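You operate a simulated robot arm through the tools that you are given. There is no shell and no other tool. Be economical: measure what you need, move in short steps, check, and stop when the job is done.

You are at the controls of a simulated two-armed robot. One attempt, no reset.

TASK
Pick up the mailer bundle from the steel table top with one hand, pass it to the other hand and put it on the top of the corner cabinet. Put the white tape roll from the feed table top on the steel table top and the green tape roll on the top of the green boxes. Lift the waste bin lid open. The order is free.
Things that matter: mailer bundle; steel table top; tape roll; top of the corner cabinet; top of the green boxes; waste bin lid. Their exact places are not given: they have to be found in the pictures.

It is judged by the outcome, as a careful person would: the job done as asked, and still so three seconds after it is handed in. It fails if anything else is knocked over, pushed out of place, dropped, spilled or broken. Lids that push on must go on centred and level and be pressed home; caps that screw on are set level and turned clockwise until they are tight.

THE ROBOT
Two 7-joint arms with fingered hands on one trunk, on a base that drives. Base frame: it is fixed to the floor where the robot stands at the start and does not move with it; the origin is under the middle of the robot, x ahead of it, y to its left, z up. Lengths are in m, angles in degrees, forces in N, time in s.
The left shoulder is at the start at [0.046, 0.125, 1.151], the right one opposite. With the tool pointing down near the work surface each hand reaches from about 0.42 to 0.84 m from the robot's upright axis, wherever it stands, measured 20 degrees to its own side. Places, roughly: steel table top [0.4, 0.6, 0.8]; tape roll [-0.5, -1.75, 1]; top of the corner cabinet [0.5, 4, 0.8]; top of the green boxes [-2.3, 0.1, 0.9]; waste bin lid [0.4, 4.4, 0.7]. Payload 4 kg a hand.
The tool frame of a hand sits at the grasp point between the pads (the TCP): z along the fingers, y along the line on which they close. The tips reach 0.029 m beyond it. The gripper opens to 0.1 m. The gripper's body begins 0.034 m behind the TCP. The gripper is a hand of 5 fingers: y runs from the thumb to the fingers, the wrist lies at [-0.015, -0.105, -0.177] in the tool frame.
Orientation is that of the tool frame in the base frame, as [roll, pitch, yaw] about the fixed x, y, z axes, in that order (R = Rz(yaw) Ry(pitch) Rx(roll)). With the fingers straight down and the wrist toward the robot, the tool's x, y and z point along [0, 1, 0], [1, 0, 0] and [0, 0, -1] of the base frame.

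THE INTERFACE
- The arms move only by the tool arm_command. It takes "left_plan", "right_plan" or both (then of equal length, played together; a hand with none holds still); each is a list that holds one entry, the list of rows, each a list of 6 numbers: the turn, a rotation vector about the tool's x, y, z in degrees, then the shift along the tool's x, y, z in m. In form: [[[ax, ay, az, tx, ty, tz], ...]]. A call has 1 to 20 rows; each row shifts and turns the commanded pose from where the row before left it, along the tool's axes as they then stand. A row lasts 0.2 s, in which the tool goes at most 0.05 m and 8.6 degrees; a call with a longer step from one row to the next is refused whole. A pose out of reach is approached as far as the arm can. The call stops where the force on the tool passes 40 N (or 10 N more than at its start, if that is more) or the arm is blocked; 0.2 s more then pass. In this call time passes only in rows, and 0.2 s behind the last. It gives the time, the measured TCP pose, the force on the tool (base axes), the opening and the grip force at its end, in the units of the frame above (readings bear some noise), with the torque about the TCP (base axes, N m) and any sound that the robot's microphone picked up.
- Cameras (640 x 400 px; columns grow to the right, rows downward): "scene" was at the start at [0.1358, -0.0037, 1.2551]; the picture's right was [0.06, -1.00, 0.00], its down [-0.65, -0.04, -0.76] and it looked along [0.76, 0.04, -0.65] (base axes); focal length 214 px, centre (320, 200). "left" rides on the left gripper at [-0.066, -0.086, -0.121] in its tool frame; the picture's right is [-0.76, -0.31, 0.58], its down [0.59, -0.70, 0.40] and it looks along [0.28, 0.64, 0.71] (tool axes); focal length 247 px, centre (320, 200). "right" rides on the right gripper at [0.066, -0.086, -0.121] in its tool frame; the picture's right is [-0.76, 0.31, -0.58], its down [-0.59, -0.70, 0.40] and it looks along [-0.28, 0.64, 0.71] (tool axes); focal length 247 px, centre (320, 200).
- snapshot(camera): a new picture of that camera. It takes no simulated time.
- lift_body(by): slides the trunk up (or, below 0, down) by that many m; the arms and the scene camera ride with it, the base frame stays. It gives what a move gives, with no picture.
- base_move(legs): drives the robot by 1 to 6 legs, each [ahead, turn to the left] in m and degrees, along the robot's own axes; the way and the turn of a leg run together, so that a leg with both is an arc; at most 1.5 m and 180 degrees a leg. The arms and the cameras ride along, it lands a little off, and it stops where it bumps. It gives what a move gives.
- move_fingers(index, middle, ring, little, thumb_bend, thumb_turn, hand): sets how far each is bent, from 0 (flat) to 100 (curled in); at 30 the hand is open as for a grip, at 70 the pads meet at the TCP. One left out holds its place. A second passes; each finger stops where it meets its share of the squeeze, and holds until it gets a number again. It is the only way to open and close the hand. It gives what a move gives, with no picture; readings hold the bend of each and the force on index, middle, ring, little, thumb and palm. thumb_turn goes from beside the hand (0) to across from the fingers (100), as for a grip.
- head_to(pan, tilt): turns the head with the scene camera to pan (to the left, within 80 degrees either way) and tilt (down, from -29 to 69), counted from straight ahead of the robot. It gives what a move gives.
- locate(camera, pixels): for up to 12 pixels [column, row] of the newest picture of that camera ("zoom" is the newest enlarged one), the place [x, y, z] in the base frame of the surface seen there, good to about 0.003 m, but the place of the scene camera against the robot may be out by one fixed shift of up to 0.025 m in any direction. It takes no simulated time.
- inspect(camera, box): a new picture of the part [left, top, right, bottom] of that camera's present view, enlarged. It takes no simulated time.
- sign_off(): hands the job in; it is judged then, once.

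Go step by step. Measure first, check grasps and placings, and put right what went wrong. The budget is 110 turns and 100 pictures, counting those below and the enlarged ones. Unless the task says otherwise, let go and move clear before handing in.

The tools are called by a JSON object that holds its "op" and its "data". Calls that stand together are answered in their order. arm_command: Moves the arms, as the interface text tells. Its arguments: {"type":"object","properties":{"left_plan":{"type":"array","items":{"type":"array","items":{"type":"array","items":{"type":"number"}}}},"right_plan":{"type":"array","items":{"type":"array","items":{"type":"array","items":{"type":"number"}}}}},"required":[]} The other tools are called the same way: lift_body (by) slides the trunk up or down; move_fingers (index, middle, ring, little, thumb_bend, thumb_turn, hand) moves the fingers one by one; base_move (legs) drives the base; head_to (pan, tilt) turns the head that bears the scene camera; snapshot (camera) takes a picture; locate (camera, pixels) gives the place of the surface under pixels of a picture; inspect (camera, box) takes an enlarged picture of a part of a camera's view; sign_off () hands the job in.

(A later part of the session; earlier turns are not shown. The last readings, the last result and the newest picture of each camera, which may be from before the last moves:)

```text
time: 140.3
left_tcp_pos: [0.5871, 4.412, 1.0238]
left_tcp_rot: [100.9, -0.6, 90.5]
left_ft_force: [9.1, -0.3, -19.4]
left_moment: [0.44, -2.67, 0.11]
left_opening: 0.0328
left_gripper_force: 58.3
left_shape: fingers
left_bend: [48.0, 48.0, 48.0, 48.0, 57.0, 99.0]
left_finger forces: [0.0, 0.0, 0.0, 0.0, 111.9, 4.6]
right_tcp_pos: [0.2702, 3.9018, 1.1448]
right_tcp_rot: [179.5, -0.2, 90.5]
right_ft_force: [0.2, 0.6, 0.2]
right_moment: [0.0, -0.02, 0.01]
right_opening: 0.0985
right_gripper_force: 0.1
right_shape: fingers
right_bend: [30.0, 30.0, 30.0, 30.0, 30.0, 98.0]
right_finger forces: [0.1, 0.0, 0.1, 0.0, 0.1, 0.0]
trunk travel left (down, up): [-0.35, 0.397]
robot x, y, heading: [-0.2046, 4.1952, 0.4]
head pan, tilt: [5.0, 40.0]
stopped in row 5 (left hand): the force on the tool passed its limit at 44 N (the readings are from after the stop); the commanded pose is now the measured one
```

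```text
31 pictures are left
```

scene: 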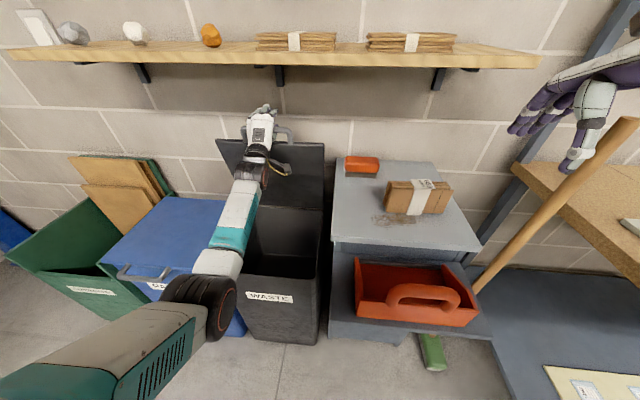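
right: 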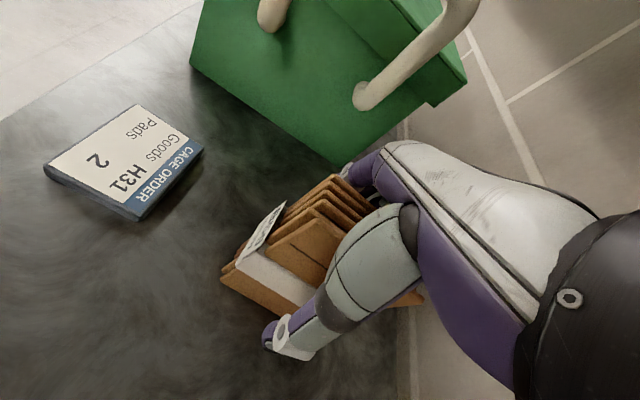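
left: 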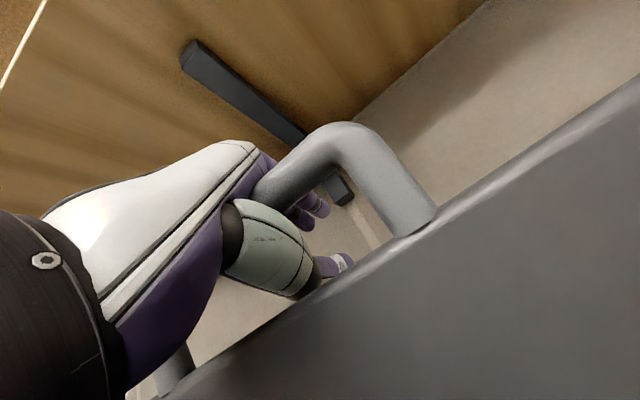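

The thumb is hooked behind the bar and pulls the lid along. I'll push back to relax it, pitch the hand downward a little to straighten the thumb line, then open the fingers wider.

{"op": "arm_command", "data": {"left_plan": [[[0, 0, 0, 0, 0, 0.02], [0, 0, 0, 0, 0.002, 0.02], [4, 0, 0, 0, 0.002, 0], [4, 0, 0, 0, 0.002, 0], [4, 0, 0, 0, 0.002, 0]]]}}

{"op": "move_fingers", "data": {"hand": "left", "index": 20, "middle": 20, "ring": 20, "little": 20, "thumb_bend": 48}}

{"op": "snapshot", "data": {"camera": "left"}}

{"op": "inspect", "data": {"camera": "scene", "box": [200, 80, 340, 220]}}

```text
time: 141.5
left_tcp_pos: [0.6324, 4.4114, 1.0194]
left_tcp_rot: [113.3, -0.6, 90.3]
left_ft_force: [11.7, -1.3, -35.1]
left_moment: [0.8, -4.59, 0.47]
left_opening: 0.0264
left_gripper_force: 93.4
left_shape: fingers
left_bend: [48.0, 48.0, 48.0, 48.0, 57.0, 100.0]
left_finger forces: [0.0, 0.0, 0.0, 0.1, 177.3, 10.6]
right_tcp_pos: [0.2735, 3.902, 1.1426]
right_tcp_rot: [179.8, -0.2, 90.6]
right_ft_force: [-0.8, 1.3, -0.5]
right_moment: [0.0, 0.0, 0.0]
right_opening: 0.0987
right_gripper_force: 0.0
right_shape: fingers
right_bend: [30.0, 30.0, 30.0, 30.0, 30.0, 98.0]
right_finger forces: [0.0, 0.0, 0.0, 0.0, 0.0, 0.1]
trunk travel left (down, up): [-0.35, 0.397]
robot x, y, heading: [-0.2052, 4.1933, 0.6]
head pan, tilt: [5.0, 40.0]
```

```text
time: 142.5
left_tcp_pos: [0.6322, 4.4116, 1.0194]
left_tcp_rot: [113.0, -0.4, 90.4]
left_ft_force: [12.5, -4.2, -37.6]
left_moment: [0.89, -5.02, 0.63]
left_opening: 0.0674
left_gripper_force: 98.4
left_shape: fingers
left_bend: [20.0, 20.0, 20.0, 20.0, 48.0, 100.0]
left_finger forces: [0.0, 0.1, 0.0, 0.0, 186.0, 10.3]
right_tcp_pos: [0.2739, 3.9022, 1.1427]
right_tcp_rot: [179.8, -0.2, 90.5]
right_ft_force: [-0.8, -0.4, 0.6]
right_moment: [0.02, 0.0, 0.03]
right_opening: 0.0984
right_gripper_force: 0.0
right_shape: fingers
right_bend: [30.0, 30.0, 30.0, 30.0, 30.0, 98.0]
right_finger forces: [0.0, 0.1, 0.0, 0.0, 0.0, 0.1]
trunk travel left (down, up): [-0.35, 0.397]
robot x, y, heading: [-0.2061, 4.1905, 0.5]
head pan, tilt: [5.0, 40.0]
```

```text
30 pictures are left
```

left: 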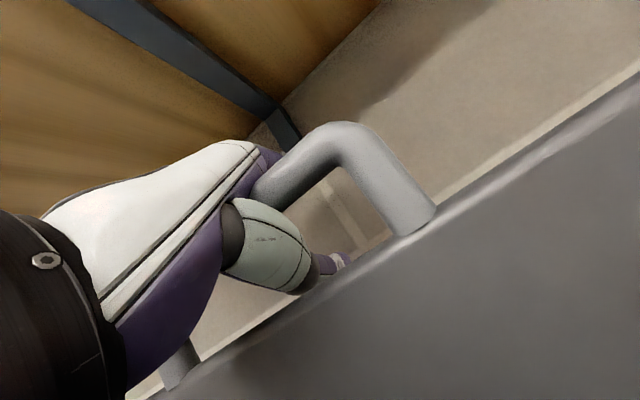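

```text
2.86 times, centred on (270, 150) of scene
```

zoom: 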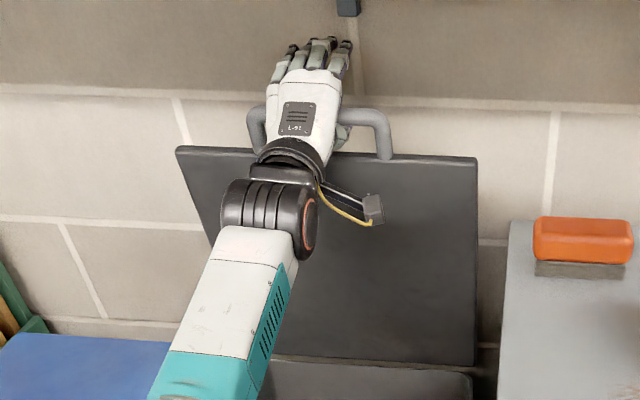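

The thumb now presses up on the bar (tool pulled down 37 N), so the hand is too high. Lower 8 mm to relieve it, and read.

{"op": "arm_command", "data": {"left_plan": [[[0, 0, 0, 0, -0.005, 0.002], [0, 0, 0, 0, -0.004, 0.002]]]}}

{"op": "move_fingers", "data": {"hand": "left", "thumb_bend": 40}}

{"op": "inspect", "data": {"camera": "left", "box": [180, 100, 460, 330]}}

```text
time: 143.1
left_tcp_pos: [0.6304, 4.4104, 1.02]
left_tcp_rot: [112.1, -0.4, 90.3]
left_ft_force: [9.7, -2.3, -18.7]
left_moment: [0.68, -3.42, 0.42]
left_opening: 0.0686
left_gripper_force: 91.1
left_shape: fingers
left_bend: [20.0, 20.0, 20.0, 20.0, 48.0, 100.0]
left_finger forces: [0.0, 0.0, 0.0, 0.0, 174.7, 7.8]
right_tcp_pos: [0.2727, 3.9017, 1.1442]
right_tcp_rot: [179.7, -0.2, 90.5]
right_ft_force: [0.9, -0.3, 0.0]
right_moment: [0.03, 0.0, -0.01]
right_opening: 0.0987
right_gripper_force: 0.0
right_shape: fingers
right_bend: [30.0, 30.0, 30.0, 30.0, 30.0, 98.0]
right_finger forces: [0.0, 0.0, 0.1, 0.0, 0.0, 0.0]
trunk travel left (down, up): [-0.35, 0.397]
robot x, y, heading: [-0.2087, 4.1923, 0.4]
head pan, tilt: [5.0, 40.0]
```

```text
time: 144.1
left_tcp_pos: [0.629, 4.4114, 1.02]
left_tcp_rot: [112.2, -0.5, 90.4]
left_ft_force: [8.5, -0.7, -14.6]
left_moment: [0.64, -3.25, 0.32]
left_opening: 0.0721
left_gripper_force: 92.6
left_shape: fingers
left_bend: [20.0, 20.0, 20.0, 20.0, 40.0, 100.0]
left_finger forces: [0.1, 0.0, 0.0, 0.1, 176.6, 8.1]
right_tcp_pos: [0.2709, 3.9018, 1.1435]
right_tcp_rot: [179.7, -0.2, 90.6]
right_ft_force: [-0.6, -0.2, -0.2]
right_moment: [0.03, -0.01, -0.03]
right_opening: 0.0985
right_gripper_force: 0.0
right_shape: fingers
right_bend: [30.0, 30.0, 30.0, 30.0, 30.0, 98.0]
right_finger forces: [0.1, 0.0, 0.0, 0.1, 0.0, 0.0]
trunk travel left (down, up): [-0.35, 0.397]
robot x, y, heading: [-0.2066, 4.1919, 0.4]
head pan, tilt: [5.0, 40.0]
```

```text
1.74 times, centred on (320, 215) of left
```

zoom: 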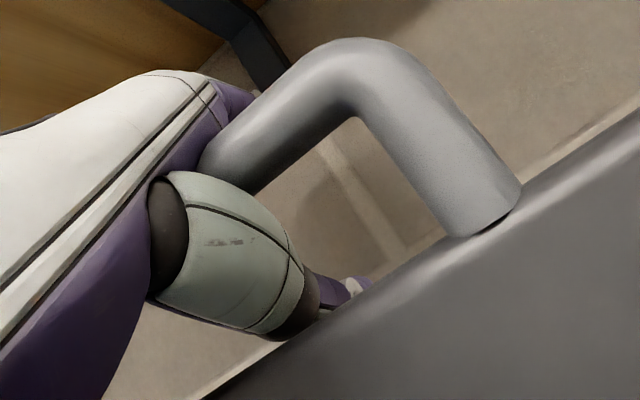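

The thumb was wedged between bar and lid edge since my retreat also climbed. Undo the pitch, come down slightly, and read the forces again.

{"op": "arm_command", "data": {"left_plan": [[[-4, 0, 0, 0, -0.002, 0], [-4, 0, 0, 0, -0.002, 0], [-4, 0, 0, 0, -0.003, 0], [-3, 0, 0, 0, -0.003, 0]]]}}

{"op": "move_fingers", "data": {"hand": "left", "thumb_bend": 58}}

{"op": "snapshot", "data": {"camera": "left"}}

```text
time: 145.0
left_tcp_pos: [0.6257, 4.4113, 1.036]
left_tcp_rot: [96.8, -0.3, 90.3]
left_ft_force: [0.5, 0.3, 17.7]
left_moment: [0.11, 0.38, -0.07]
left_opening: 0.0902
left_gripper_force: 19.1
left_shape: fingers
left_bend: [20.0, 20.0, 20.0, 20.0, 40.0, 99.0]
left_finger forces: [0.0, 0.0, 0.0, 0.0, 36.7, 0.2]
right_tcp_pos: [0.2683, 3.9012, 1.1436]
right_tcp_rot: [179.7, -0.3, 90.6]
right_ft_force: [0.8, 0.0, 0.8]
right_moment: [-0.02, 0.04, 0.02]
right_opening: 0.0988
right_gripper_force: 0.0
right_shape: fingers
right_bend: [30.0, 30.0, 30.0, 30.0, 30.0, 98.0]
right_finger forces: [0.0, 0.0, 0.0, 0.1, 0.1, 0.0]
trunk travel left (down, up): [-0.35, 0.397]
robot x, y, heading: [-0.204, 4.1967, 0.1]
head pan, tilt: [5.0, 40.0]
stopped in row 4 (left hand): the force on the tool passed its limit at 41 N (the readings are from after the stop); the commanded pose is now the measured one
```

```text
time: 146.0
left_tcp_pos: [0.6227, 4.4109, 1.0322]
left_tcp_rot: [97.3, -0.3, 90.3]
left_ft_force: [-2.1, 1.5, 19.4]
left_moment: [0.05, 0.87, -0.01]
left_opening: 0.0731
left_gripper_force: 10.4
left_shape: fingers
left_bend: [20.0, 20.0, 20.0, 20.0, 57.0, 99.0]
left_finger forces: [0.0, 0.0, 0.1, 0.0, 18.9, 2.0]
right_tcp_pos: [0.2673, 3.9014, 1.1453]
right_tcp_rot: [179.4, -0.3, 90.5]
right_ft_force: [0.2, 0.6, -0.5]
right_moment: [0.01, 0.01, -0.02]
right_opening: 0.0984
right_gripper_force: 0.1
right_shape: fingers
right_bend: [30.0, 30.0, 30.0, 30.0, 30.0, 98.0]
right_finger forces: [0.0, 0.0, 0.0, 0.0, 0.0, 0.1]
trunk travel left (down, up): [-0.35, 0.397]
robot x, y, heading: [-0.2004, 4.1951, 0.2]
head pan, tilt: [5.0, 40.0]
```

```text
27 pictures are left
```

left: 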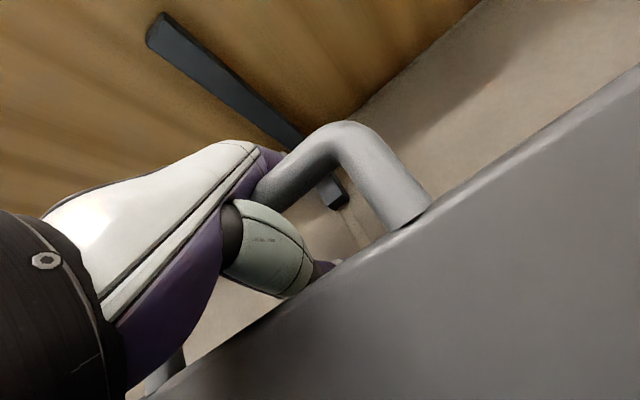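

Now the lid edge presses up (19 N). Raise 4 mm to balance, then withdraw purely horizontally in small steps.

{"op": "arm_command", "data": {"left_plan": [[[0, 0, 0, 0, 0.004, 0], [0, 0, 0, 0, -0.001, -0.01], [0, 0, 0, 0, -0.001, -0.01]]]}}

{"op": "snapshot", "data": {"camera": "left"}}

```text
time: 146.8
left_tcp_pos: [0.6048, 4.4112, 1.0293]
left_tcp_rot: [97.9, -0.3, 90.3]
left_ft_force: [1.0, 2.5, 1.4]
left_moment: [0.06, -0.46, 0.18]
left_opening: 0.0736
left_gripper_force: 13.8
left_shape: fingers
left_bend: [20.0, 20.0, 20.0, 20.0, 57.0, 98.0]
left_finger forces: [0.0, 0.0, 0.1, 0.0, 24.4, 3.9]
right_tcp_pos: [0.2686, 3.902, 1.1439]
right_tcp_rot: [179.7, -0.2, 90.5]
right_ft_force: [0.1, -0.7, -0.3]
right_moment: [-0.02, -0.01, -0.01]
right_opening: 0.0986
right_gripper_force: 0.0
right_shape: fingers
right_bend: [30.0, 30.0, 30.0, 30.0, 30.0, 98.0]
right_finger forces: [0.1, 0.1, 0.1, 0.0, 0.0, 0.0]
trunk travel left (down, up): [-0.35, 0.397]
robot x, y, heading: [-0.2045, 4.1961, 0.6]
head pan, tilt: [5.0, 40.0]
```

```text
26 pictures are left
```

left: 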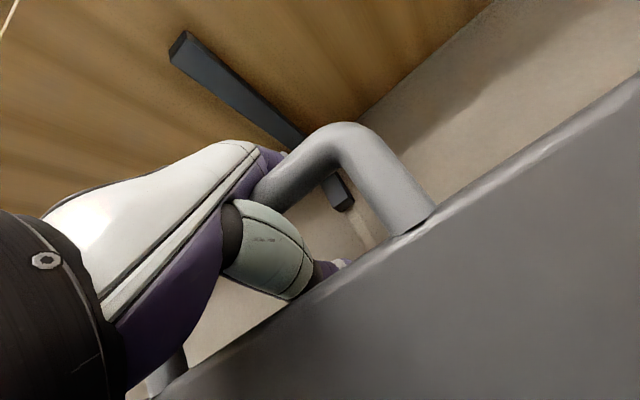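

The bar sits in the thumb web and the lid swings freely with me. I'll pitch the hand upward so that the (opened) thumb lies level in the loop, keeping fingers half-bent below the shelf.

{"op": "move_fingers", "data": {"hand": "left", "index": 40, "middle": 40, "ring": 40, "little": 40}}

{"op": "arm_command", "data": {"left_plan": [[[-4, 0, 0, 0, 0.002, 0.005], [-4, 0, 0, 0, 0.002, 0.005], [-4, 0, 0, 0, 0.002, 0], [-4, 0, 0, 0, 0.002, 0]]]}}

{"op": "move_fingers", "data": {"hand": "left", "thumb_bend": 44}}

{"op": "snapshot", "data": {"camera": "left"}}

```text
time: 147.8
left_tcp_pos: [0.6057, 4.4109, 1.0303]
left_tcp_rot: [97.7, -0.3, 90.3]
left_ft_force: [2.1, -0.6, -4.8]
left_moment: [0.1, -0.83, 0.08]
left_opening: 0.0489
left_gripper_force: 15.6
left_shape: fingers
left_bend: [40.0, 40.0, 40.0, 40.0, 57.0, 98.0]
left_finger forces: [0.1, 0.0, 0.0, 0.1, 28.8, 2.3]
right_tcp_pos: [0.2691, 3.9023, 1.1445]
right_tcp_rot: [179.6, -0.2, 90.5]
right_ft_force: [0.0, -0.3, -0.9]
right_moment: [-0.01, 0.05, 0.02]
right_opening: 0.0986
right_gripper_force: 0.1
right_shape: fingers
right_bend: [30.0, 30.0, 30.0, 30.0, 30.0, 98.0]
right_finger forces: [0.1, 0.0, 0.0, 0.0, 0.0, 0.1]
trunk travel left (down, up): [-0.35, 0.397]
robot x, y, heading: [-0.2049, 4.1935, 0.2]
head pan, tilt: [5.0, 40.0]
```

```text
time: 148.8
left_tcp_pos: [0.6163, 4.4105, 1.0426]
left_tcp_rot: [81.1, -0.3, 90.3]
left_ft_force: [0.0, 0.9, 10.1]
left_moment: [-0.01, 0.28, 0.01]
left_opening: 0.0495
left_gripper_force: 4.9
left_shape: fingers
left_bend: [40.0, 40.0, 40.0, 40.0, 57.0, 98.0]
left_finger forces: [0.1, 0.0, 0.0, 0.1, 9.8, 0.1]
right_tcp_pos: [0.268, 3.9026, 1.1441]
right_tcp_rot: [179.5, -0.2, 90.5]
right_ft_force: [-0.4, 0.0, 0.2]
right_moment: [0.0, 0.02, 0.0]
right_opening: 0.0988
right_gripper_force: 0.1
right_shape: fingers
right_bend: [30.0, 30.0, 30.0, 30.0, 30.0, 98.0]
right_finger forces: [0.1, 0.0, 0.0, 0.0, 0.1, 0.1]
trunk travel left (down, up): [-0.35, 0.397]
robot x, y, heading: [-0.2045, 4.1915, 0.7]
head pan, tilt: [5.0, 40.0]
```

```text
time: 149.8
left_tcp_pos: [0.6139, 4.4112, 1.0448]
left_tcp_rot: [81.3, -0.3, 90.3]
left_ft_force: [-1.6, 0.4, 23.4]
left_moment: [-0.07, 0.72, -0.03]
left_opening: 0.0602
left_gripper_force: 11.3
left_shape: fingers
left_bend: [40.0, 40.0, 40.0, 40.0, 44.0, 99.0]
left_finger forces: [0.0, 0.1, 0.1, 0.0, 22.7, 0.0]
right_tcp_pos: [0.2664, 3.9005, 1.1458]
right_tcp_rot: [179.4, -0.3, 90.6]
right_ft_force: [0.3, 0.0, 0.7]
right_moment: [-0.01, 0.0, 0.02]
right_opening: 0.0985
right_gripper_force: 0.1
right_shape: fingers
right_bend: [30.0, 30.0, 30.0, 30.0, 30.0, 98.0]
right_finger forces: [0.0, 0.1, 0.0, 0.0, 0.1, 0.1]
trunk travel left (down, up): [-0.35, 0.397]
robot x, y, heading: [-0.2055, 4.1921, 0.5]
head pan, tilt: [5.0, 40.0]
```

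```text
25 pictures are left
```

left: 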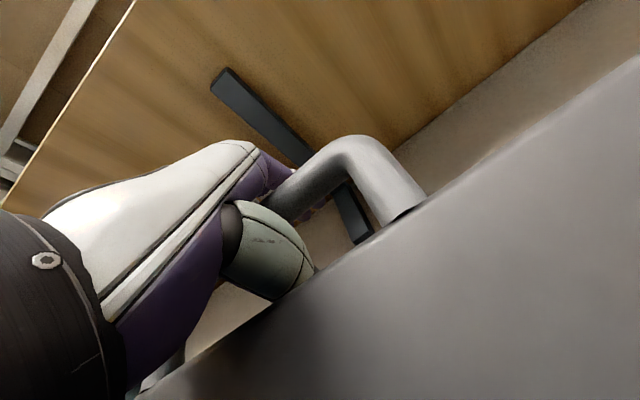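

Now only the lid edge touches from below. Raise 7 mm and back out horizontally.

{"op": "arm_command", "data": {"left_plan": [[[0, 0, 0, 0, 0.007, 0], [0, 0, 0, 0, 0.0015, -0.01], [0, 0, 0, 0, 0.0015, -0.01], [0, 0, 0, 0, 0.0015, -0.01]]]}}

{"op": "snapshot", "data": {"camera": "left"}}

```text
time: 150.8
left_tcp_pos: [0.5845, 4.4117, 1.0442]
left_tcp_rot: [81.9, -0.3, 90.2]
left_ft_force: [1.2, -0.3, -0.8]
left_moment: [-0.01, -0.09, 0.02]
left_opening: 0.0702
left_gripper_force: 0.7
left_shape: fingers
left_bend: [40.0, 40.0, 40.0, 40.0, 44.0, 98.0]
left_finger forces: [0.1, 0.0, 0.1, 0.1, 1.0, 0.0]
right_tcp_pos: [0.2689, 3.9012, 1.1446]
right_tcp_rot: [179.6, -0.2, 90.5]
right_ft_force: [0.4, -0.3, -0.4]
right_moment: [0.01, -0.01, 0.0]
right_opening: 0.0985
right_gripper_force: 0.0
right_shape: fingers
right_bend: [30.0, 30.0, 30.0, 30.0, 30.0, 98.0]
right_finger forces: [0.1, 0.1, 0.0, 0.0, 0.1, 0.0]
trunk travel left (down, up): [-0.35, 0.397]
robot x, y, heading: [-0.2076, 4.1918, 0.4]
head pan, tilt: [5.0, 40.0]
```

```text
24 pictures are left
```

left: 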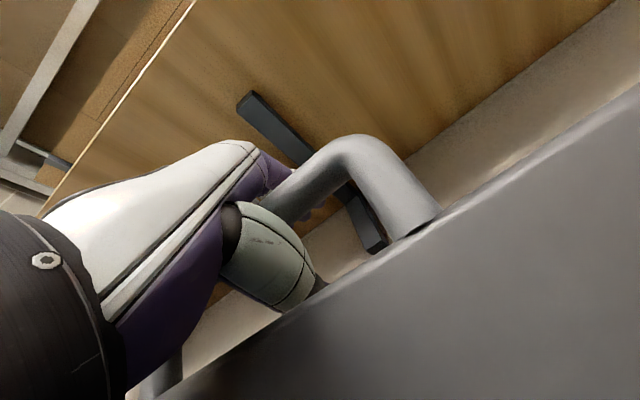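

Forces vanish but the tip still drags the bar. Pitch up further and open the thumb more, then continue back.

{"op": "arm_command", "data": {"left_plan": [[[-5, 0, 0, 0, 0.004, 0.005], [-5, 0, 0, 0, 0.004, 0.005], [-5, 0, 0, 0, 0.004, 0.005]]]}}

{"op": "move_fingers", "data": {"hand": "left", "thumb_bend": 22}}

{"op": "arm_command", "data": {"left_plan": [[[0, 0, 0, 0, 0.004, -0.01], [0, 0, 0, 0, 0.004, -0.01], [0, 0, 0, 0, 0.004, -0.01]]]}}

{"op": "snapshot", "data": {"camera": "left"}}

{"op": "inspect", "data": {"camera": "scene", "box": [180, 70, 360, 230]}}

```text
time: 151.6
left_tcp_pos: [0.5746, 4.4092, 1.0674]
left_tcp_rot: [66.9, -0.3, 90.3]
left_ft_force: [1.5, 0.1, -8.2]
left_moment: [0.04, -0.11, -0.01]
left_opening: 0.0748
left_gripper_force: 3.7
left_shape: fingers
left_bend: [40.0, 40.0, 40.0, 40.0, 43.0, 97.0]
left_finger forces: [0.0, 0.1, 0.0, 0.0, 8.2, 0.0]
left hand out of reach, approached as far as the arm can: row 2, 3
right_tcp_pos: [0.2707, 3.9016, 1.1433]
right_tcp_rot: [179.7, -0.2, 90.5]
right_ft_force: [0.5, -0.8, 0.7]
right_moment: [0.02, 0.01, 0.03]
right_opening: 0.0988
right_gripper_force: 0.0
right_shape: fingers
right_bend: [30.0, 30.0, 30.0, 30.0, 30.0, 98.0]
right_finger forces: [0.0, 0.0, 0.0, 0.0, 0.0, 0.0]
trunk travel left (down, up): [-0.35, 0.397]
robot x, y, heading: [-0.2065, 4.1923, 0.4]
head pan, tilt: [5.0, 40.0]
```

```text
time: 152.6
left_tcp_pos: [0.5734, 4.4096, 1.0704]
left_tcp_rot: [66.5, -0.3, 90.4]
left_ft_force: [-1.1, -0.4, -0.6]
left_moment: [0.03, 0.02, -0.02]
left_opening: 0.0897
left_gripper_force: 0.2
left_shape: fingers
left_bend: [40.0, 40.0, 40.0, 40.0, 22.0, 97.0]
left_finger forces: [0.0, 0.0, 0.0, 0.0, 0.7, 0.0]
right_tcp_pos: [0.2688, 3.9012, 1.144]
right_tcp_rot: [179.5, -0.2, 90.5]
right_ft_force: [0.9, -0.1, -1.4]
right_moment: [-0.01, 0.0, 0.0]
right_opening: 0.0985
right_gripper_force: 0.0
right_shape: fingers
right_bend: [30.0, 30.0, 30.0, 30.0, 30.0, 98.0]
right_finger forces: [0.1, 0.0, 0.1, 0.0, 0.0, 0.0]
trunk travel left (down, up): [-0.35, 0.397]
robot x, y, heading: [-0.2035, 4.1932, 0.3]
head pan, tilt: [5.0, 40.0]
```

```text
time: 153.4
left_tcp_pos: [0.5408, 4.4087, 1.0689]
left_tcp_rot: [66.5, -0.2, 90.4]
left_ft_force: [0.7, 0.4, 0.0]
left_moment: [-0.02, 0.02, 0.0]
left_opening: 0.09
left_gripper_force: 0.3
left_shape: fingers
left_bend: [40.0, 40.0, 40.0, 40.0, 22.0, 97.0]
left_finger forces: [0.0, 0.0, 0.1, 0.0, 1.0, 0.1]
right_tcp_pos: [0.2685, 3.9026, 1.145]
right_tcp_rot: [179.6, -0.2, 90.5]
right_ft_force: [-0.1, 0.3, -0.7]
right_moment: [0.0, 0.01, 0.0]
right_opening: 0.0988
right_gripper_force: 0.0
right_shape: fingers
right_bend: [30.0, 30.0, 30.0, 30.0, 30.0, 98.0]
right_finger forces: [0.0, 0.0, 0.1, 0.0, 0.0, 0.1]
trunk travel left (down, up): [-0.35, 0.397]
robot x, y, heading: [-0.2028, 4.1924, 0.4]
head pan, tilt: [5.0, 40.0]
```

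```text
23 pictures are left
```

left: 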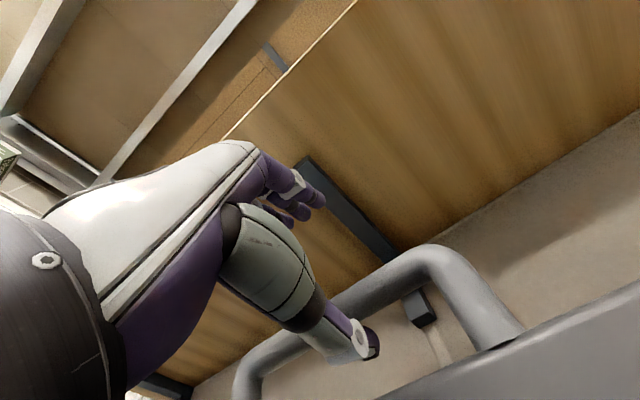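

```text
2.50 times, centred on (270, 150) of scene
```

zoom: 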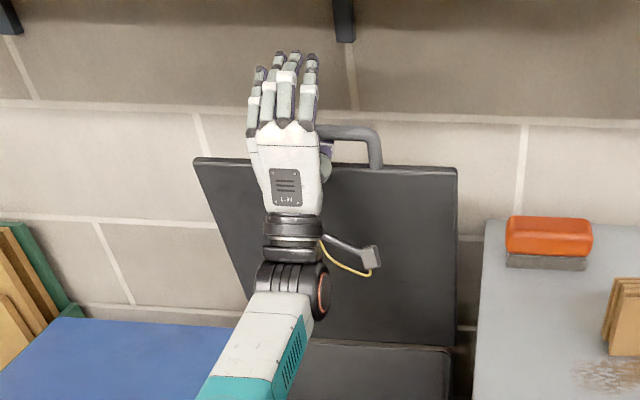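

The thumb is free of the loop, now on the robot side of the bar. Push the lid gently back to its stop, then withdraw and see if it holds.

{"op": "arm_command", "data": {"left_plan": [[[0, 0, 0, 0, -0.007, 0.016], [0, 0, 0, 0, -0.007, 0.016], [0, 0, 0, 0, -0.007, 0.016]]]}}

{"op": "arm_command", "data": {"left_plan": [[[0, 0, 0, 0, 0.008, -0.018], [0, 0, 0, 0, 0.012, -0.028], [0, 0, 0, 0, 0.016, -0.036], [0, 0, 0, 0, 0.016, -0.036]]]}}

{"op": "snapshot", "data": {"camera": "scene"}}

{"op": "locate", "data": {"camera": "scene", "pixels": [[310, 145], [315, 195], [240, 145], [310, 170]]}}

```text
time: 154.2
left_tcp_pos: [0.5774, 4.4068, 1.0734]
left_tcp_rot: [66.9, -0.3, 90.3]
left_ft_force: [0.3, 0.8, -6.0]
left_moment: [0.02, -0.01, -0.01]
left_opening: 0.091
left_gripper_force: 3.1
left_shape: fingers
left_bend: [40.0, 40.0, 40.0, 40.0, 20.0, 97.0]
left_finger forces: [0.0, 0.1, 0.0, 0.0, 5.6, 0.0]
left hand out of reach, approached as far as the arm can: row 2, 3
right_tcp_pos: [0.2697, 3.9015, 1.1443]
right_tcp_rot: [179.6, -0.3, 90.5]
right_ft_force: [-0.7, 0.7, 0.1]
right_moment: [-0.01, 0.03, 0.0]
right_opening: 0.0984
right_gripper_force: 0.0
right_shape: fingers
right_bend: [30.0, 30.0, 30.0, 30.0, 30.0, 98.0]
right_finger forces: [0.2, 0.0, 0.0, 0.0, 0.1, 0.0]
trunk travel left (down, up): [-0.35, 0.397]
robot x, y, heading: [-0.2069, 4.1922, 0.1]
head pan, tilt: [5.0, 40.0]
```

```text
time: 155.1
left_tcp_pos: [0.4844, 4.4072, 1.0551]
left_tcp_rot: [69.4, -0.4, 90.4]
left_ft_force: [7.5, 1.6, -21.8]
left_moment: [0.13, -0.28, -0.02]
left_opening: 0.0943
left_gripper_force: 10.0
left_shape: fingers
left_bend: [40.0, 40.0, 40.0, 40.0, 13.0, 97.0]
left_finger forces: [0.1, 0.0, 0.1, 0.0, 19.6, 0.1]
right_tcp_pos: [0.271, 3.9022, 1.144]
right_tcp_rot: [179.6, -0.2, 90.4]
right_ft_force: [-0.1, 0.5, -0.8]
right_moment: [0.0, -0.03, -0.02]
right_opening: 0.0987
right_gripper_force: 0.0
right_shape: fingers
right_bend: [30.0, 30.0, 30.0, 30.0, 30.0, 98.0]
right_finger forces: [0.0, 0.0, 0.0, 0.0, 0.0, 0.0]
trunk travel left (down, up): [-0.35, 0.397]
robot x, y, heading: [-0.2013, 4.1949, 0.4]
head pan, tilt: [5.0, 40.0]
stopped in row 4 (left hand): the force on the tool passed its limit at 46 N (the readings are from after the stop); the commanded pose is now the measured one
```

```text
21 pictures are left
```

scene: 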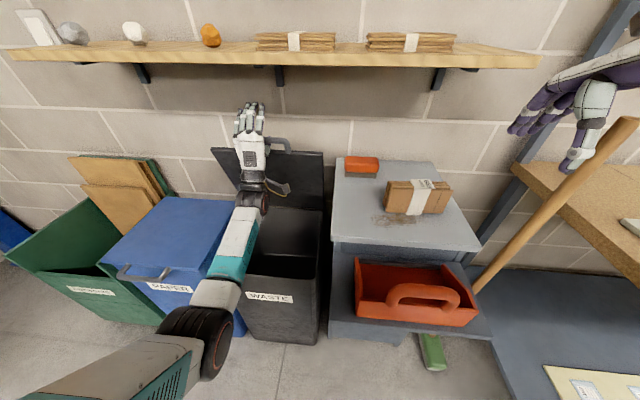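

```text
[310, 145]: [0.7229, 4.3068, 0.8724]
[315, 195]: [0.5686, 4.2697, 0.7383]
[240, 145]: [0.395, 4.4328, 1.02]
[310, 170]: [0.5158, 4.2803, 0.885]
```

The lid is now at ~70° and the loop axis is parallel to my tool z, so backing out straight along −z should slide the thumb out. Ease down first.

{"op": "arm_command", "data": {"left_plan": [[[0, 0, 0, 0, -0.012, 0], [0, 0, 0, 0, 0, -0.015], [0, 0, 0, 0, 0, -0.02], [0, 0, 0, 0, 0, -0.02]]]}}

{"op": "snapshot", "data": {"camera": "left"}}

{"op": "inspect", "data": {"camera": "scene", "box": [180, 70, 360, 230]}}

```text
time: 156.1
left_tcp_pos: [0.4358, 4.4057, 1.0307]
left_tcp_rot: [68.6, -0.4, 90.4]
left_ft_force: [2.5, 0.8, -6.1]
left_moment: [0.08, -0.08, 0.05]
left_opening: 0.091
left_gripper_force: 3.4
left_shape: fingers
left_bend: [40.0, 40.0, 40.0, 40.0, 20.0, 98.0]
left_finger forces: [0.0, 0.0, 0.1, 0.0, 5.7, 0.0]
right_tcp_pos: [0.2689, 3.9023, 1.145]
right_tcp_rot: [179.6, -0.2, 90.4]
right_ft_force: [1.3, 0.1, 0.1]
right_moment: [0.0, 0.02, 0.0]
right_opening: 0.0989
right_gripper_force: 0.0
right_shape: fingers
right_bend: [30.0, 30.0, 30.0, 30.0, 30.0, 98.0]
right_finger forces: [0.0, 0.0, 0.1, 0.0, 0.0, 0.0]
trunk travel left (down, up): [-0.35, 0.397]
robot x, y, heading: [-0.204, 4.1968, 0.5]
head pan, tilt: [5.0, 40.0]
```

```text
20 pictures are left
```

left: 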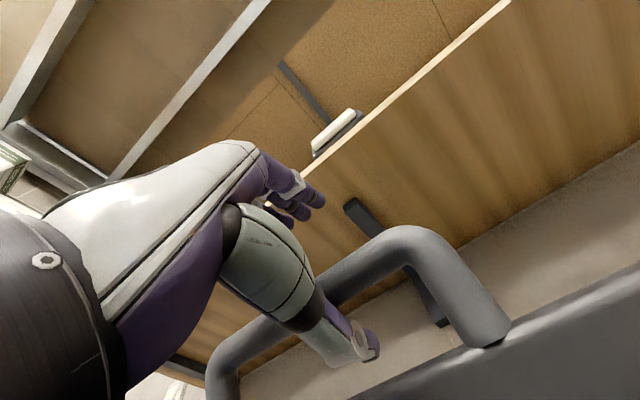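

```text
2.50 times, centred on (270, 150) of scene
```

zoom: 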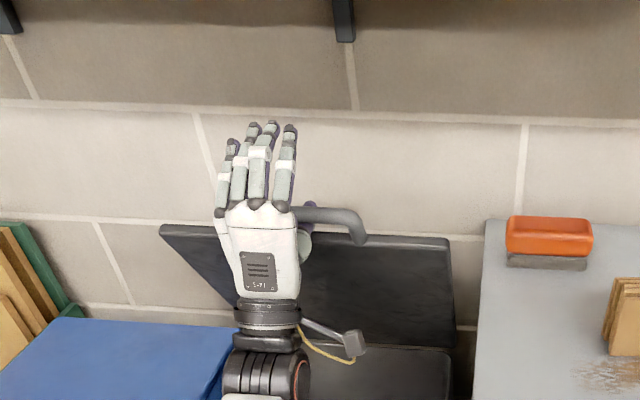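

So the lid isn't hooked: its weight simply rests on my thumb (≈6 N down) and it follows me when short of vertical. I'll retrace upward, bring the base 0.06 m closer, and push the lid fully to its stop.

{"op": "arm_command", "data": {"left_plan": [[[0, 0, 0, 0, 0, 0.02], [0, 0, 0, 0, 0, 0.02], [0, 0, 0, 0, 0.006, 0.015], [0, 0, 0, 0, 0.006, 0]]]}}

{"op": "base_move", "data": {"legs": [[0.07, 0]]}}

{"op": "arm_command", "data": {"left_plan": [[[0, 0, 0, 0, -0.003, 0.014], [0, 0, 0, 0, -0.005, 0.014], [0, 0, 0, 0, -0.006, 0.014], [0, 0, 0, 0, -0.007, 0.014], [0, 0, 0, 0, -0.007, 0.014], [0, 0, 0, 0, -0.007, 0.014]]]}}

{"op": "snapshot", "data": {"camera": "scene"}}

{"op": "snapshot", "data": {"camera": "left"}}

```text
time: 157.1
left_tcp_pos: [0.4857, 4.4083, 1.0568]
left_tcp_rot: [69.1, -0.4, 90.4]
left_ft_force: [7.4, 0.4, -19.9]
left_moment: [0.09, -0.26, 0.02]
left_opening: 0.0939
left_gripper_force: 9.3
left_shape: fingers
left_bend: [40.0, 40.0, 40.0, 40.0, 14.0, 97.0]
left_finger forces: [0.1, 0.1, 0.0, 0.0, 18.6, 0.0]
right_tcp_pos: [0.2714, 3.9019, 1.1439]
right_tcp_rot: [179.7, -0.3, 90.6]
right_ft_force: [0.2, 0.3, 0.3]
right_moment: [0.0, -0.02, 0.03]
right_opening: 0.0984
right_gripper_force: 0.0
right_shape: fingers
right_bend: [30.0, 30.0, 30.0, 30.0, 30.0, 98.0]
right_finger forces: [0.0, 0.1, 0.1, 0.0, 0.1, 0.1]
trunk travel left (down, up): [-0.35, 0.397]
robot x, y, heading: [-0.2055, 4.1959, 0.4]
head pan, tilt: [5.0, 40.0]
```

```text
time: 158.1
left_tcp_pos: [0.5532, 4.4073, 1.0628]
left_tcp_rot: [68.5, -0.4, 90.4]
left_ft_force: [0.6, -0.1, -0.6]
left_moment: [-0.01, -0.01, -0.02]
left_opening: 0.0895
left_gripper_force: 0.0
left_shape: fingers
left_bend: [40.0, 40.0, 40.0, 40.0, 22.0, 97.0]
left_finger forces: [0.0, 0.0, 0.0, 0.1, 0.0, 0.0]
right_tcp_pos: [0.3407, 3.9019, 1.1438]
right_tcp_rot: [179.6, -0.1, 90.5]
right_ft_force: [-0.1, 0.0, 0.6]
right_moment: [0.02, 0.03, 0.05]
right_opening: 0.0986
right_gripper_force: 0.1
right_shape: fingers
right_bend: [30.0, 30.0, 30.0, 30.0, 30.0, 98.0]
right_finger forces: [0.1, 0.0, 0.1, 0.0, 0.0, 0.0]
trunk travel left (down, up): [-0.35, 0.397]
robot x, y, heading: [-0.133, 4.1924, 0.4]
head pan, tilt: [5.0, 40.0]
```

```text
time: 159.5
left_tcp_pos: [0.6417, 4.4084, 1.0622]
left_tcp_rot: [68.3, -0.4, 90.2]
left_ft_force: [-2.3, 1.3, 1.7]
left_moment: [0.02, 0.1, 0.1]
left_opening: 0.0898
left_gripper_force: 1.1
left_shape: fingers
left_bend: [40.0, 40.0, 40.0, 40.0, 22.0, 97.0]
left_finger forces: [0.0, 0.0, 0.1, 0.0, 0.0, 1.9]
right_tcp_pos: [0.3392, 3.9012, 1.1445]
right_tcp_rot: [179.5, -0.2, 90.5]
right_ft_force: [-0.9, 0.7, -0.6]
right_moment: [-0.01, -0.01, 0.02]
right_opening: 0.0984
right_gripper_force: 0.0
right_shape: fingers
right_bend: [30.0, 30.0, 30.0, 30.0, 30.0, 98.0]
right_finger forces: [0.0, 0.0, 0.1, 0.1, 0.0, 0.1]
trunk travel left (down, up): [-0.35, 0.397]
robot x, y, heading: [-0.1367, 4.1981, 0.4]
head pan, tilt: [5.0, 40.0]
```

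```text
18 pictures are left
```

scene: 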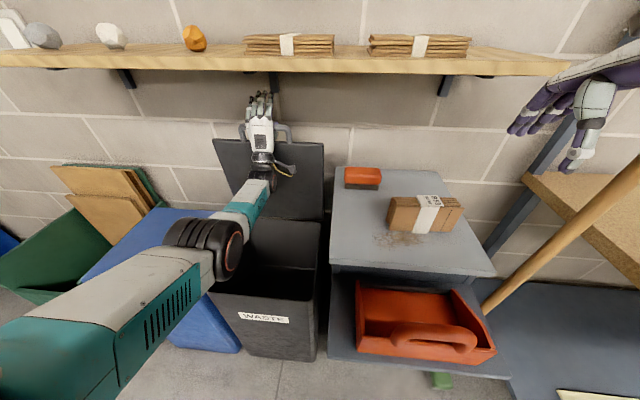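

```text
17 pictures are left
```

left: 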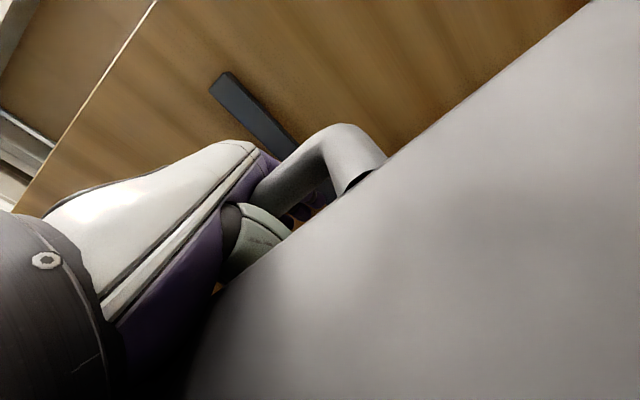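

The palm now carries the bar near vertical with tiny force. Push on until it meets the stop, then ease back a few millimetres and read the forces.

{"op": "arm_command", "data": {"left_plan": [[[0, 0, 0, 0, -0.003, 0.008], [0, 0, 0, 0, -0.003, 0.008], [0, 0, 0, 0, -0.003, 0.008], [0, 0, 0, 0, -0.003, 0.008]]]}}

{"op": "arm_command", "data": {"left_plan": [[[0, 0, 0, 0, 0.003, -0.008], [0, 0, 0, 0, 0.003, -0.008]]]}}

{"op": "arm_command", "data": {"left_plan": [[[0, 0, 0, 0, 0.003, -0.008], [0, 0, 0, 0, 0.003, -0.008]]]}}

```text
time: 160.1
left_tcp_pos: [0.6448, 4.4081, 1.0626]
left_tcp_rot: [68.3, -0.3, 90.6]
left_ft_force: [-22.0, -0.6, -1.4]
left_moment: [-0.07, 0.57, 0.88]
left_opening: 0.0897
left_gripper_force: 10.4
left_shape: fingers
left_bend: [40.0, 40.0, 40.0, 40.0, 22.0, 97.0]
left_finger forces: [0.1, 0.0, 0.1, 0.0, 0.1, 22.0]
left hand out of reach, approached as far as the arm can: row 1, 2, 3
right_tcp_pos: [0.3352, 3.9019, 1.1474]
right_tcp_rot: [179.4, -0.3, 90.6]
right_ft_force: [0.4, 0.0, -0.5]
right_moment: [0.01, -0.03, -0.02]
right_opening: 0.0985
right_gripper_force: 0.0
right_shape: fingers
right_bend: [30.0, 30.0, 30.0, 30.0, 30.0, 98.0]
right_finger forces: [0.0, 0.0, 0.1, 0.0, 0.0, 0.0]
trunk travel left (down, up): [-0.35, 0.397]
robot x, y, heading: [-0.1351, 4.1938, 0.4]
head pan, tilt: [5.0, 40.0]
stopped in row 3 (left hand): the force on the tool passed its limit at 43 N (the readings are from after the stop); the commanded pose is now the measured one
```

```text
time: 160.7
left_tcp_pos: [0.631, 4.407, 1.0611]
left_tcp_rot: [68.6, -0.4, 90.3]
left_ft_force: [-0.7, -0.2, -0.1]
left_moment: [0.0, 0.0, 0.02]
left_opening: 0.0897
left_gripper_force: 0.3
left_shape: fingers
left_bend: [40.0, 40.0, 40.0, 40.0, 22.0, 97.0]
left_finger forces: [0.0, 0.0, 0.0, 0.1, 0.0, 0.5]
right_tcp_pos: [0.3385, 3.9019, 1.1435]
right_tcp_rot: [179.6, -0.2, 90.6]
right_ft_force: [0.7, -0.1, 0.5]
right_moment: [0.0, 0.0, 0.0]
right_opening: 0.0987
right_gripper_force: 0.0
right_shape: fingers
right_bend: [30.0, 30.0, 30.0, 30.0, 30.0, 98.0]
right_finger forces: [0.1, 0.1, 0.1, 0.0, 0.1, 0.0]
trunk travel left (down, up): [-0.35, 0.397]
robot x, y, heading: [-0.1327, 4.1909, 0.5]
head pan, tilt: [5.0, 40.0]
```

```text
time: 161.3
left_tcp_pos: [0.6134, 4.4068, 1.0603]
left_tcp_rot: [68.5, -0.3, 90.4]
left_ft_force: [0.0, -0.6, 0.2]
left_moment: [0.02, 0.02, -0.02]
left_opening: 0.0901
left_gripper_force: 0.1
left_shape: fingers
left_bend: [40.0, 40.0, 40.0, 40.0, 22.0, 97.0]
left_finger forces: [0.0, 0.0, 0.1, 0.1, 0.1, 0.0]
right_tcp_pos: [0.3387, 3.9023, 1.1442]
right_tcp_rot: [179.6, -0.2, 90.5]
right_ft_force: [1.1, -0.7, 0.9]
right_moment: [-0.01, 0.01, -0.01]
right_opening: 0.0984
right_gripper_force: 0.1
right_shape: fingers
right_bend: [30.0, 30.0, 30.0, 30.0, 30.0, 98.0]
right_finger forces: [0.0, 0.0, 0.0, 0.0, 0.0, 0.1]
trunk travel left (down, up): [-0.35, 0.397]
robot x, y, heading: [-0.1338, 4.1942, 0.6]
head pan, tilt: [5.0, 40.0]
```

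All contact forces are now zero: the lid seems to stand free. Continue back in small steps.

{"op": "arm_command", "data": {"left_plan": [[[0, 0, 0, 0, 0.003, -0.01], [0, 0, 0, 0, 0.003, -0.01]]]}}

{"op": "inspect", "data": {"camera": "left", "box": [180, 80, 500, 380]}}

```text
time: 161.9
left_tcp_pos: [0.5932, 4.4072, 1.0586]
left_tcp_rot: [68.5, -0.3, 90.3]
left_ft_force: [0.1, 0.3, 0.0]
left_moment: [0.0, -0.01, -0.02]
left_opening: 0.0897
left_gripper_force: 0.0
left_shape: fingers
left_bend: [40.0, 40.0, 40.0, 40.0, 22.0, 97.0]
left_finger forces: [0.0, 0.1, 0.0, 0.1, 0.0, 0.0]
right_tcp_pos: [0.3386, 3.9025, 1.1447]
right_tcp_rot: [179.7, -0.2, 90.5]
right_ft_force: [0.5, -0.3, 0.1]
right_moment: [-0.02, -0.01, -0.03]
right_opening: 0.0987
right_gripper_force: 0.1
right_shape: fingers
right_bend: [30.0, 30.0, 30.0, 30.0, 30.0, 98.0]
right_finger forces: [0.1, 0.0, 0.0, 0.0, 0.0, 0.0]
trunk travel left (down, up): [-0.35, 0.397]
robot x, y, heading: [-0.132, 4.1976, 0.5]
head pan, tilt: [5.0, 40.0]
```

```text
1.33 times, centred on (340, 230) of left
```

zoom: 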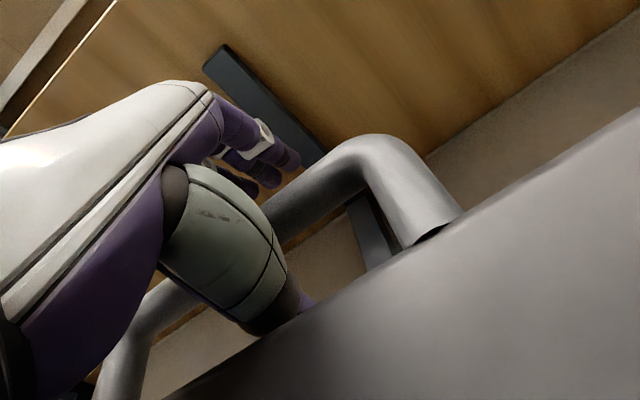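

The lid stays while the hand backs off. Continue, rising slightly so the thumb tip clears the lid edge.

{"op": "arm_command", "data": {"left_plan": [[[0, 0, 0, 0, 0.006, -0.008], [0, 0, 0, 0, 0.006, -0.008]]]}}

{"op": "arm_command", "data": {"left_plan": [[[0, 0, 0, 0, 0.005, -0.01], [0, 0, 0, 0, 0.005, -0.01]]]}}

{"op": "inspect", "data": {"camera": "left", "box": [180, 80, 500, 380]}}

```text
time: 162.5
left_tcp_pos: [0.5743, 4.4075, 1.0641]
left_tcp_rot: [68.6, -0.3, 90.5]
left_ft_force: [-0.1, -0.8, -0.3]
left_moment: [0.01, 0.01, 0.02]
left_opening: 0.0896
left_gripper_force: 0.1
left_shape: fingers
left_bend: [40.0, 40.0, 40.0, 40.0, 22.0, 97.0]
left_finger forces: [0.0, 0.0, 0.0, 0.1, 0.1, 0.0]
right_tcp_pos: [0.3393, 3.9022, 1.1449]
right_tcp_rot: [179.5, -0.2, 90.5]
right_ft_force: [0.0, 0.9, 0.4]
right_moment: [-0.04, -0.01, -0.02]
right_opening: 0.0988
right_gripper_force: 0.1
right_shape: fingers
right_bend: [30.0, 30.0, 30.0, 30.0, 30.0, 98.0]
right_finger forces: [0.0, 0.0, 0.1, 0.0, 0.0, 0.0]
trunk travel left (down, up): [-0.35, 0.397]
robot x, y, heading: [-0.1326, 4.1923, 0.5]
head pan, tilt: [5.0, 40.0]
```

```text
time: 163.1
left_tcp_pos: [0.5512, 4.4065, 1.0671]
left_tcp_rot: [68.5, -0.3, 90.5]
left_ft_force: [0.0, -0.9, 0.2]
left_moment: [0.03, -0.01, 0.02]
left_opening: 0.09
left_gripper_force: 0.0
left_shape: fingers
left_bend: [40.0, 40.0, 40.0, 40.0, 22.0, 97.0]
left_finger forces: [0.1, 0.0, 0.0, 0.0, 0.0, 0.0]
right_tcp_pos: [0.3385, 3.9019, 1.1444]
right_tcp_rot: [179.5, -0.2, 90.6]
right_ft_force: [-0.6, 0.7, 0.3]
right_moment: [0.01, 0.01, -0.02]
right_opening: 0.0984
right_gripper_force: 0.1
right_shape: fingers
right_bend: [30.0, 30.0, 30.0, 30.0, 30.0, 98.0]
right_finger forces: [0.0, 0.0, 0.1, 0.1, 0.0, 0.0]
trunk travel left (down, up): [-0.35, 0.397]
robot x, y, heading: [-0.1338, 4.1948, 0.4]
head pan, tilt: [5.0, 40.0]
```

```text
1.33 times, centred on (340, 230) of left
```

zoom: 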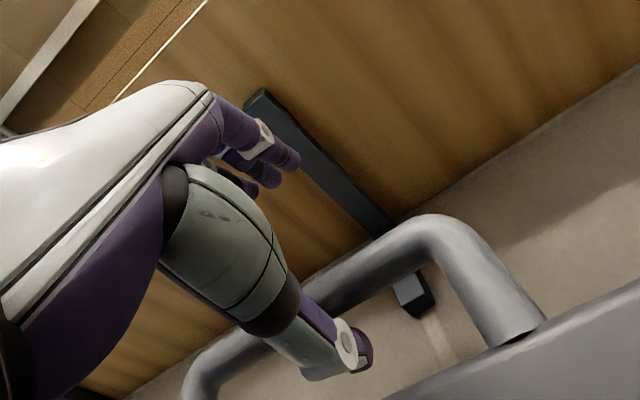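

Forces still zero, the thumb tip nearly out. Keep backing out.

{"op": "arm_command", "data": {"left_plan": [[[0, 0, 0, 0, 0.002, -0.012], [0, 0, 0, 0, 0.002, -0.012]]]}}

{"op": "arm_command", "data": {"left_plan": [[[0, 0, 0, 0, 0.002, -0.015], [0, 0, 0, 0, 0.002, -0.02], [0, 0, 0, 0, 0.002, -0.03], [0, 0, 0, 0, 0, -0.03]]]}}

{"op": "snapshot", "data": {"camera": "scene"}}

```text
time: 163.7
left_tcp_pos: [0.5272, 4.4066, 1.0625]
left_tcp_rot: [68.5, -0.3, 90.5]
left_ft_force: [0.7, -0.1, 0.3]
left_moment: [0.02, 0.01, -0.01]
left_opening: 0.0897
left_gripper_force: 0.0
left_shape: fingers
left_bend: [40.0, 40.0, 40.0, 40.0, 22.0, 97.0]
left_finger forces: [0.0, 0.0, 0.0, 0.1, 0.1, 0.1]
right_tcp_pos: [0.3386, 3.902, 1.1446]
right_tcp_rot: [179.6, -0.3, 90.5]
right_ft_force: [0.1, -0.5, 0.3]
right_moment: [0.01, 0.06, -0.02]
right_opening: 0.0985
right_gripper_force: 0.1
right_shape: fingers
right_bend: [30.0, 30.0, 30.0, 30.0, 30.0, 98.0]
right_finger forces: [0.0, 0.0, 0.0, 0.1, 0.0, 0.1]
trunk travel left (down, up): [-0.35, 0.397]
robot x, y, heading: [-0.1354, 4.1918, 0.5]
head pan, tilt: [5.0, 40.0]
```

```text
time: 164.7
left_tcp_pos: [0.4352, 4.4063, 1.0329]
left_tcp_rot: [68.4, -0.4, 90.4]
left_ft_force: [-0.6, 0.4, -0.2]
left_moment: [-0.02, 0.04, -0.02]
left_opening: 0.0899
left_gripper_force: 0.0
left_shape: fingers
left_bend: [40.0, 40.0, 40.0, 40.0, 22.0, 97.0]
left_finger forces: [0.0, 0.1, 0.0, 0.0, 0.1, 0.1]
right_tcp_pos: [0.3382, 3.9017, 1.1449]
right_tcp_rot: [179.5, -0.1, 90.6]
right_ft_force: [0.0, -0.4, -0.1]
right_moment: [-0.01, 0.0, 0.0]
right_opening: 0.0986
right_gripper_force: 0.1
right_shape: fingers
right_bend: [30.0, 30.0, 30.0, 30.0, 30.0, 98.0]
right_finger forces: [0.0, 0.0, 0.0, 0.0, 0.0, 0.0]
trunk travel left (down, up): [-0.35, 0.397]
robot x, y, heading: [-0.1348, 4.1956, 0.3]
head pan, tilt: [5.0, 40.0]
```

```text
14 pictures are left
```

scene: 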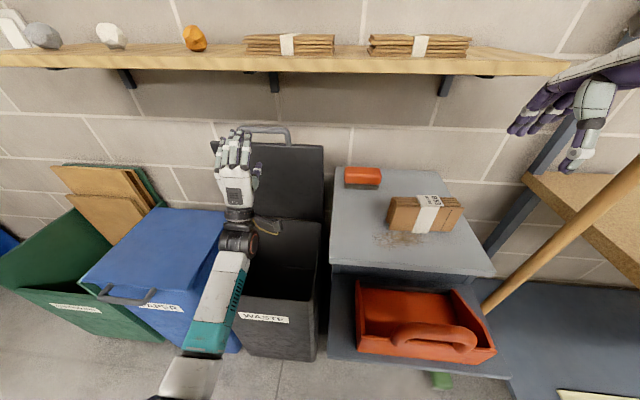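

The waste lid stands open by itself, and the bundle stands on the cabinet. Now back off, point the left hand down again, and drive to the feed table.

{"op": "base_move", "data": {"legs": [[-0.36, 0]]}}

{"op": "arm_command", "data": {"left_plan": [[[7.96, 0, 0, 0, 0, 0], [7.96, 0, 0, 0, 0, 0], [7.96, 0, 0, 0, 0, 0], [7.96, 0, 0, 0, 0, 0], [7.96, 0, 0, 0, 0, 0], [7.96, 0, 0, 0, 0, 0], [7.96, 0, 0, 0, 0, 0], [7.96, 0, 0, 0, 0, 0], [7.96, 0, 0, 0, 0, 0], [7.96, 0, 0, 0, 0, 0], [7.96, 0, 0, 0, 0, -0.01], [7.96, 0, 0, 0, 0, -0.02], [7.96, 0, 0, 0, 0, -0.03], [7.96, 0, 0, 0, 0, -0.04]]]}}

{"op": "base_move", "data": {"legs": [[0, -90.4], [1.5, 0], [1.5, 0], [0.75, 16], [0.75, -16]]}}

{"op": "move_fingers", "data": {"hand": "left", "index": 30, "middle": 30, "ring": 30, "little": 30, "thumb_bend": 30}}

```text
time: 167.1
left_tcp_pos: [0.0762, 4.4034, 1.0321]
left_tcp_rot: [68.6, -0.3, 90.4]
left_ft_force: [-0.3, -0.4, -0.1]
left_moment: [0.0, 0.05, 0.01]
left_opening: 0.0901
left_gripper_force: 0.1
left_shape: fingers
left_bend: [40.0, 40.0, 40.0, 40.0, 22.0, 97.0]
left_finger forces: [0.0, 0.0, 0.1, 0.0, 0.1, 0.0]
right_tcp_pos: [-0.0223, 3.9, 1.1451]
right_tcp_rot: [179.4, -0.3, 90.5]
right_ft_force: [0.3, 1.0, 0.2]
right_moment: [-0.02, -0.04, -0.02]
right_opening: 0.0987
right_gripper_force: 0.0
right_shape: fingers
right_bend: [30.0, 30.0, 30.0, 30.0, 30.0, 98.0]
right_finger forces: [0.0, 0.0, 0.1, 0.0, 0.0, 0.0]
trunk travel left (down, up): [-0.35, 0.397]
robot x, y, heading: [-0.4957, 4.1909, 0.6]
head pan, tilt: [5.0, 40.0]
```

```text
time: 170.1
left_tcp_pos: [0.0493, 4.4019, 1.1267]
left_tcp_rot: [-179.8, -0.5, 90.5]
left_ft_force: [1.2, -0.2, 0.4]
left_moment: [0.01, -0.02, 0.01]
left_opening: 0.0897
left_gripper_force: 0.1
left_shape: fingers
left_bend: [40.0, 40.0, 40.0, 40.0, 22.0, 98.0]
left_finger forces: [0.0, 0.0, 0.0, 0.0, 0.0, 0.1]
right_tcp_pos: [-0.0214, 3.8981, 1.1442]
right_tcp_rot: [179.5, -0.2, 90.5]
right_ft_force: [0.7, 0.5, 0.3]
right_moment: [0.05, -0.02, 0.05]
right_opening: 0.0988
right_gripper_force: 0.1
right_shape: fingers
right_bend: [30.0, 30.0, 30.0, 30.0, 30.0, 98.0]
right_finger forces: [0.0, 0.0, 0.1, 0.0, 0.0, 0.1]
trunk travel left (down, up): [-0.35, 0.397]
robot x, y, heading: [-0.4987, 4.1911, 0.4]
head pan, tilt: [5.0, 40.0]
```

```text
time: 195.8
left_tcp_pos: [-0.1588, -0.8477, 1.126]
left_tcp_rot: [180.0, -0.4, -0.4]
left_ft_force: [-0.2, 0.3, 0.9]
left_moment: [0.02, 0.0, -0.03]
left_opening: 0.0896
left_gripper_force: 0.1
left_shape: fingers
left_bend: [40.0, 40.0, 40.0, 40.0, 22.0, 98.0]
left_finger forces: [0.0, 0.0, 0.0, 0.0, 0.0, 0.1]
right_tcp_pos: [-0.6617, -0.7702, 1.1446]
right_tcp_rot: [179.6, -0.2, -0.4]
right_ft_force: [0.2, 0.8, -1.3]
right_moment: [0.03, 0.0, 0.0]
right_opening: 0.099
right_gripper_force: 0.1
right_shape: fingers
right_bend: [30.0, 30.0, 30.0, 30.0, 30.0, 98.0]
right_finger forces: [0.0, 0.0, 0.0, 0.0, 0.0, 0.1]
trunk travel left (down, up): [-0.35, 0.397]
robot x, y, heading: [-0.3643, -0.2999, -90.2]
head pan, tilt: [5.0, 40.0]
```

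```text
time: 196.8
left_tcp_pos: [-0.1602, -0.847, 1.1276]
left_tcp_rot: [180.0, -0.3, -0.4]
left_ft_force: [-0.3, 0.0, 0.0]
left_moment: [0.02, 0.03, -0.02]
left_opening: 0.0987
left_gripper_force: 0.0
left_shape: fingers
left_bend: [30.0, 30.0, 30.0, 30.0, 30.0, 98.0]
left_finger forces: [0.0, 0.0, 0.0, 0.1, 0.0, 0.0]
right_tcp_pos: [-0.6611, -0.7678, 1.1439]
right_tcp_rot: [179.6, -0.2, -0.4]
right_ft_force: [-0.1, -0.2, -0.7]
right_moment: [-0.04, -0.04, -0.04]
right_opening: 0.0987
right_gripper_force: 0.0
right_shape: fingers
right_bend: [30.0, 30.0, 30.0, 30.0, 30.0, 98.0]
right_finger forces: [0.0, 0.1, 0.0, 0.0, 0.1, 0.0]
trunk travel left (down, up): [-0.35, 0.397]
robot x, y, heading: [-0.3648, -0.3007, -90.5]
head pan, tilt: [5.0, 40.0]
```

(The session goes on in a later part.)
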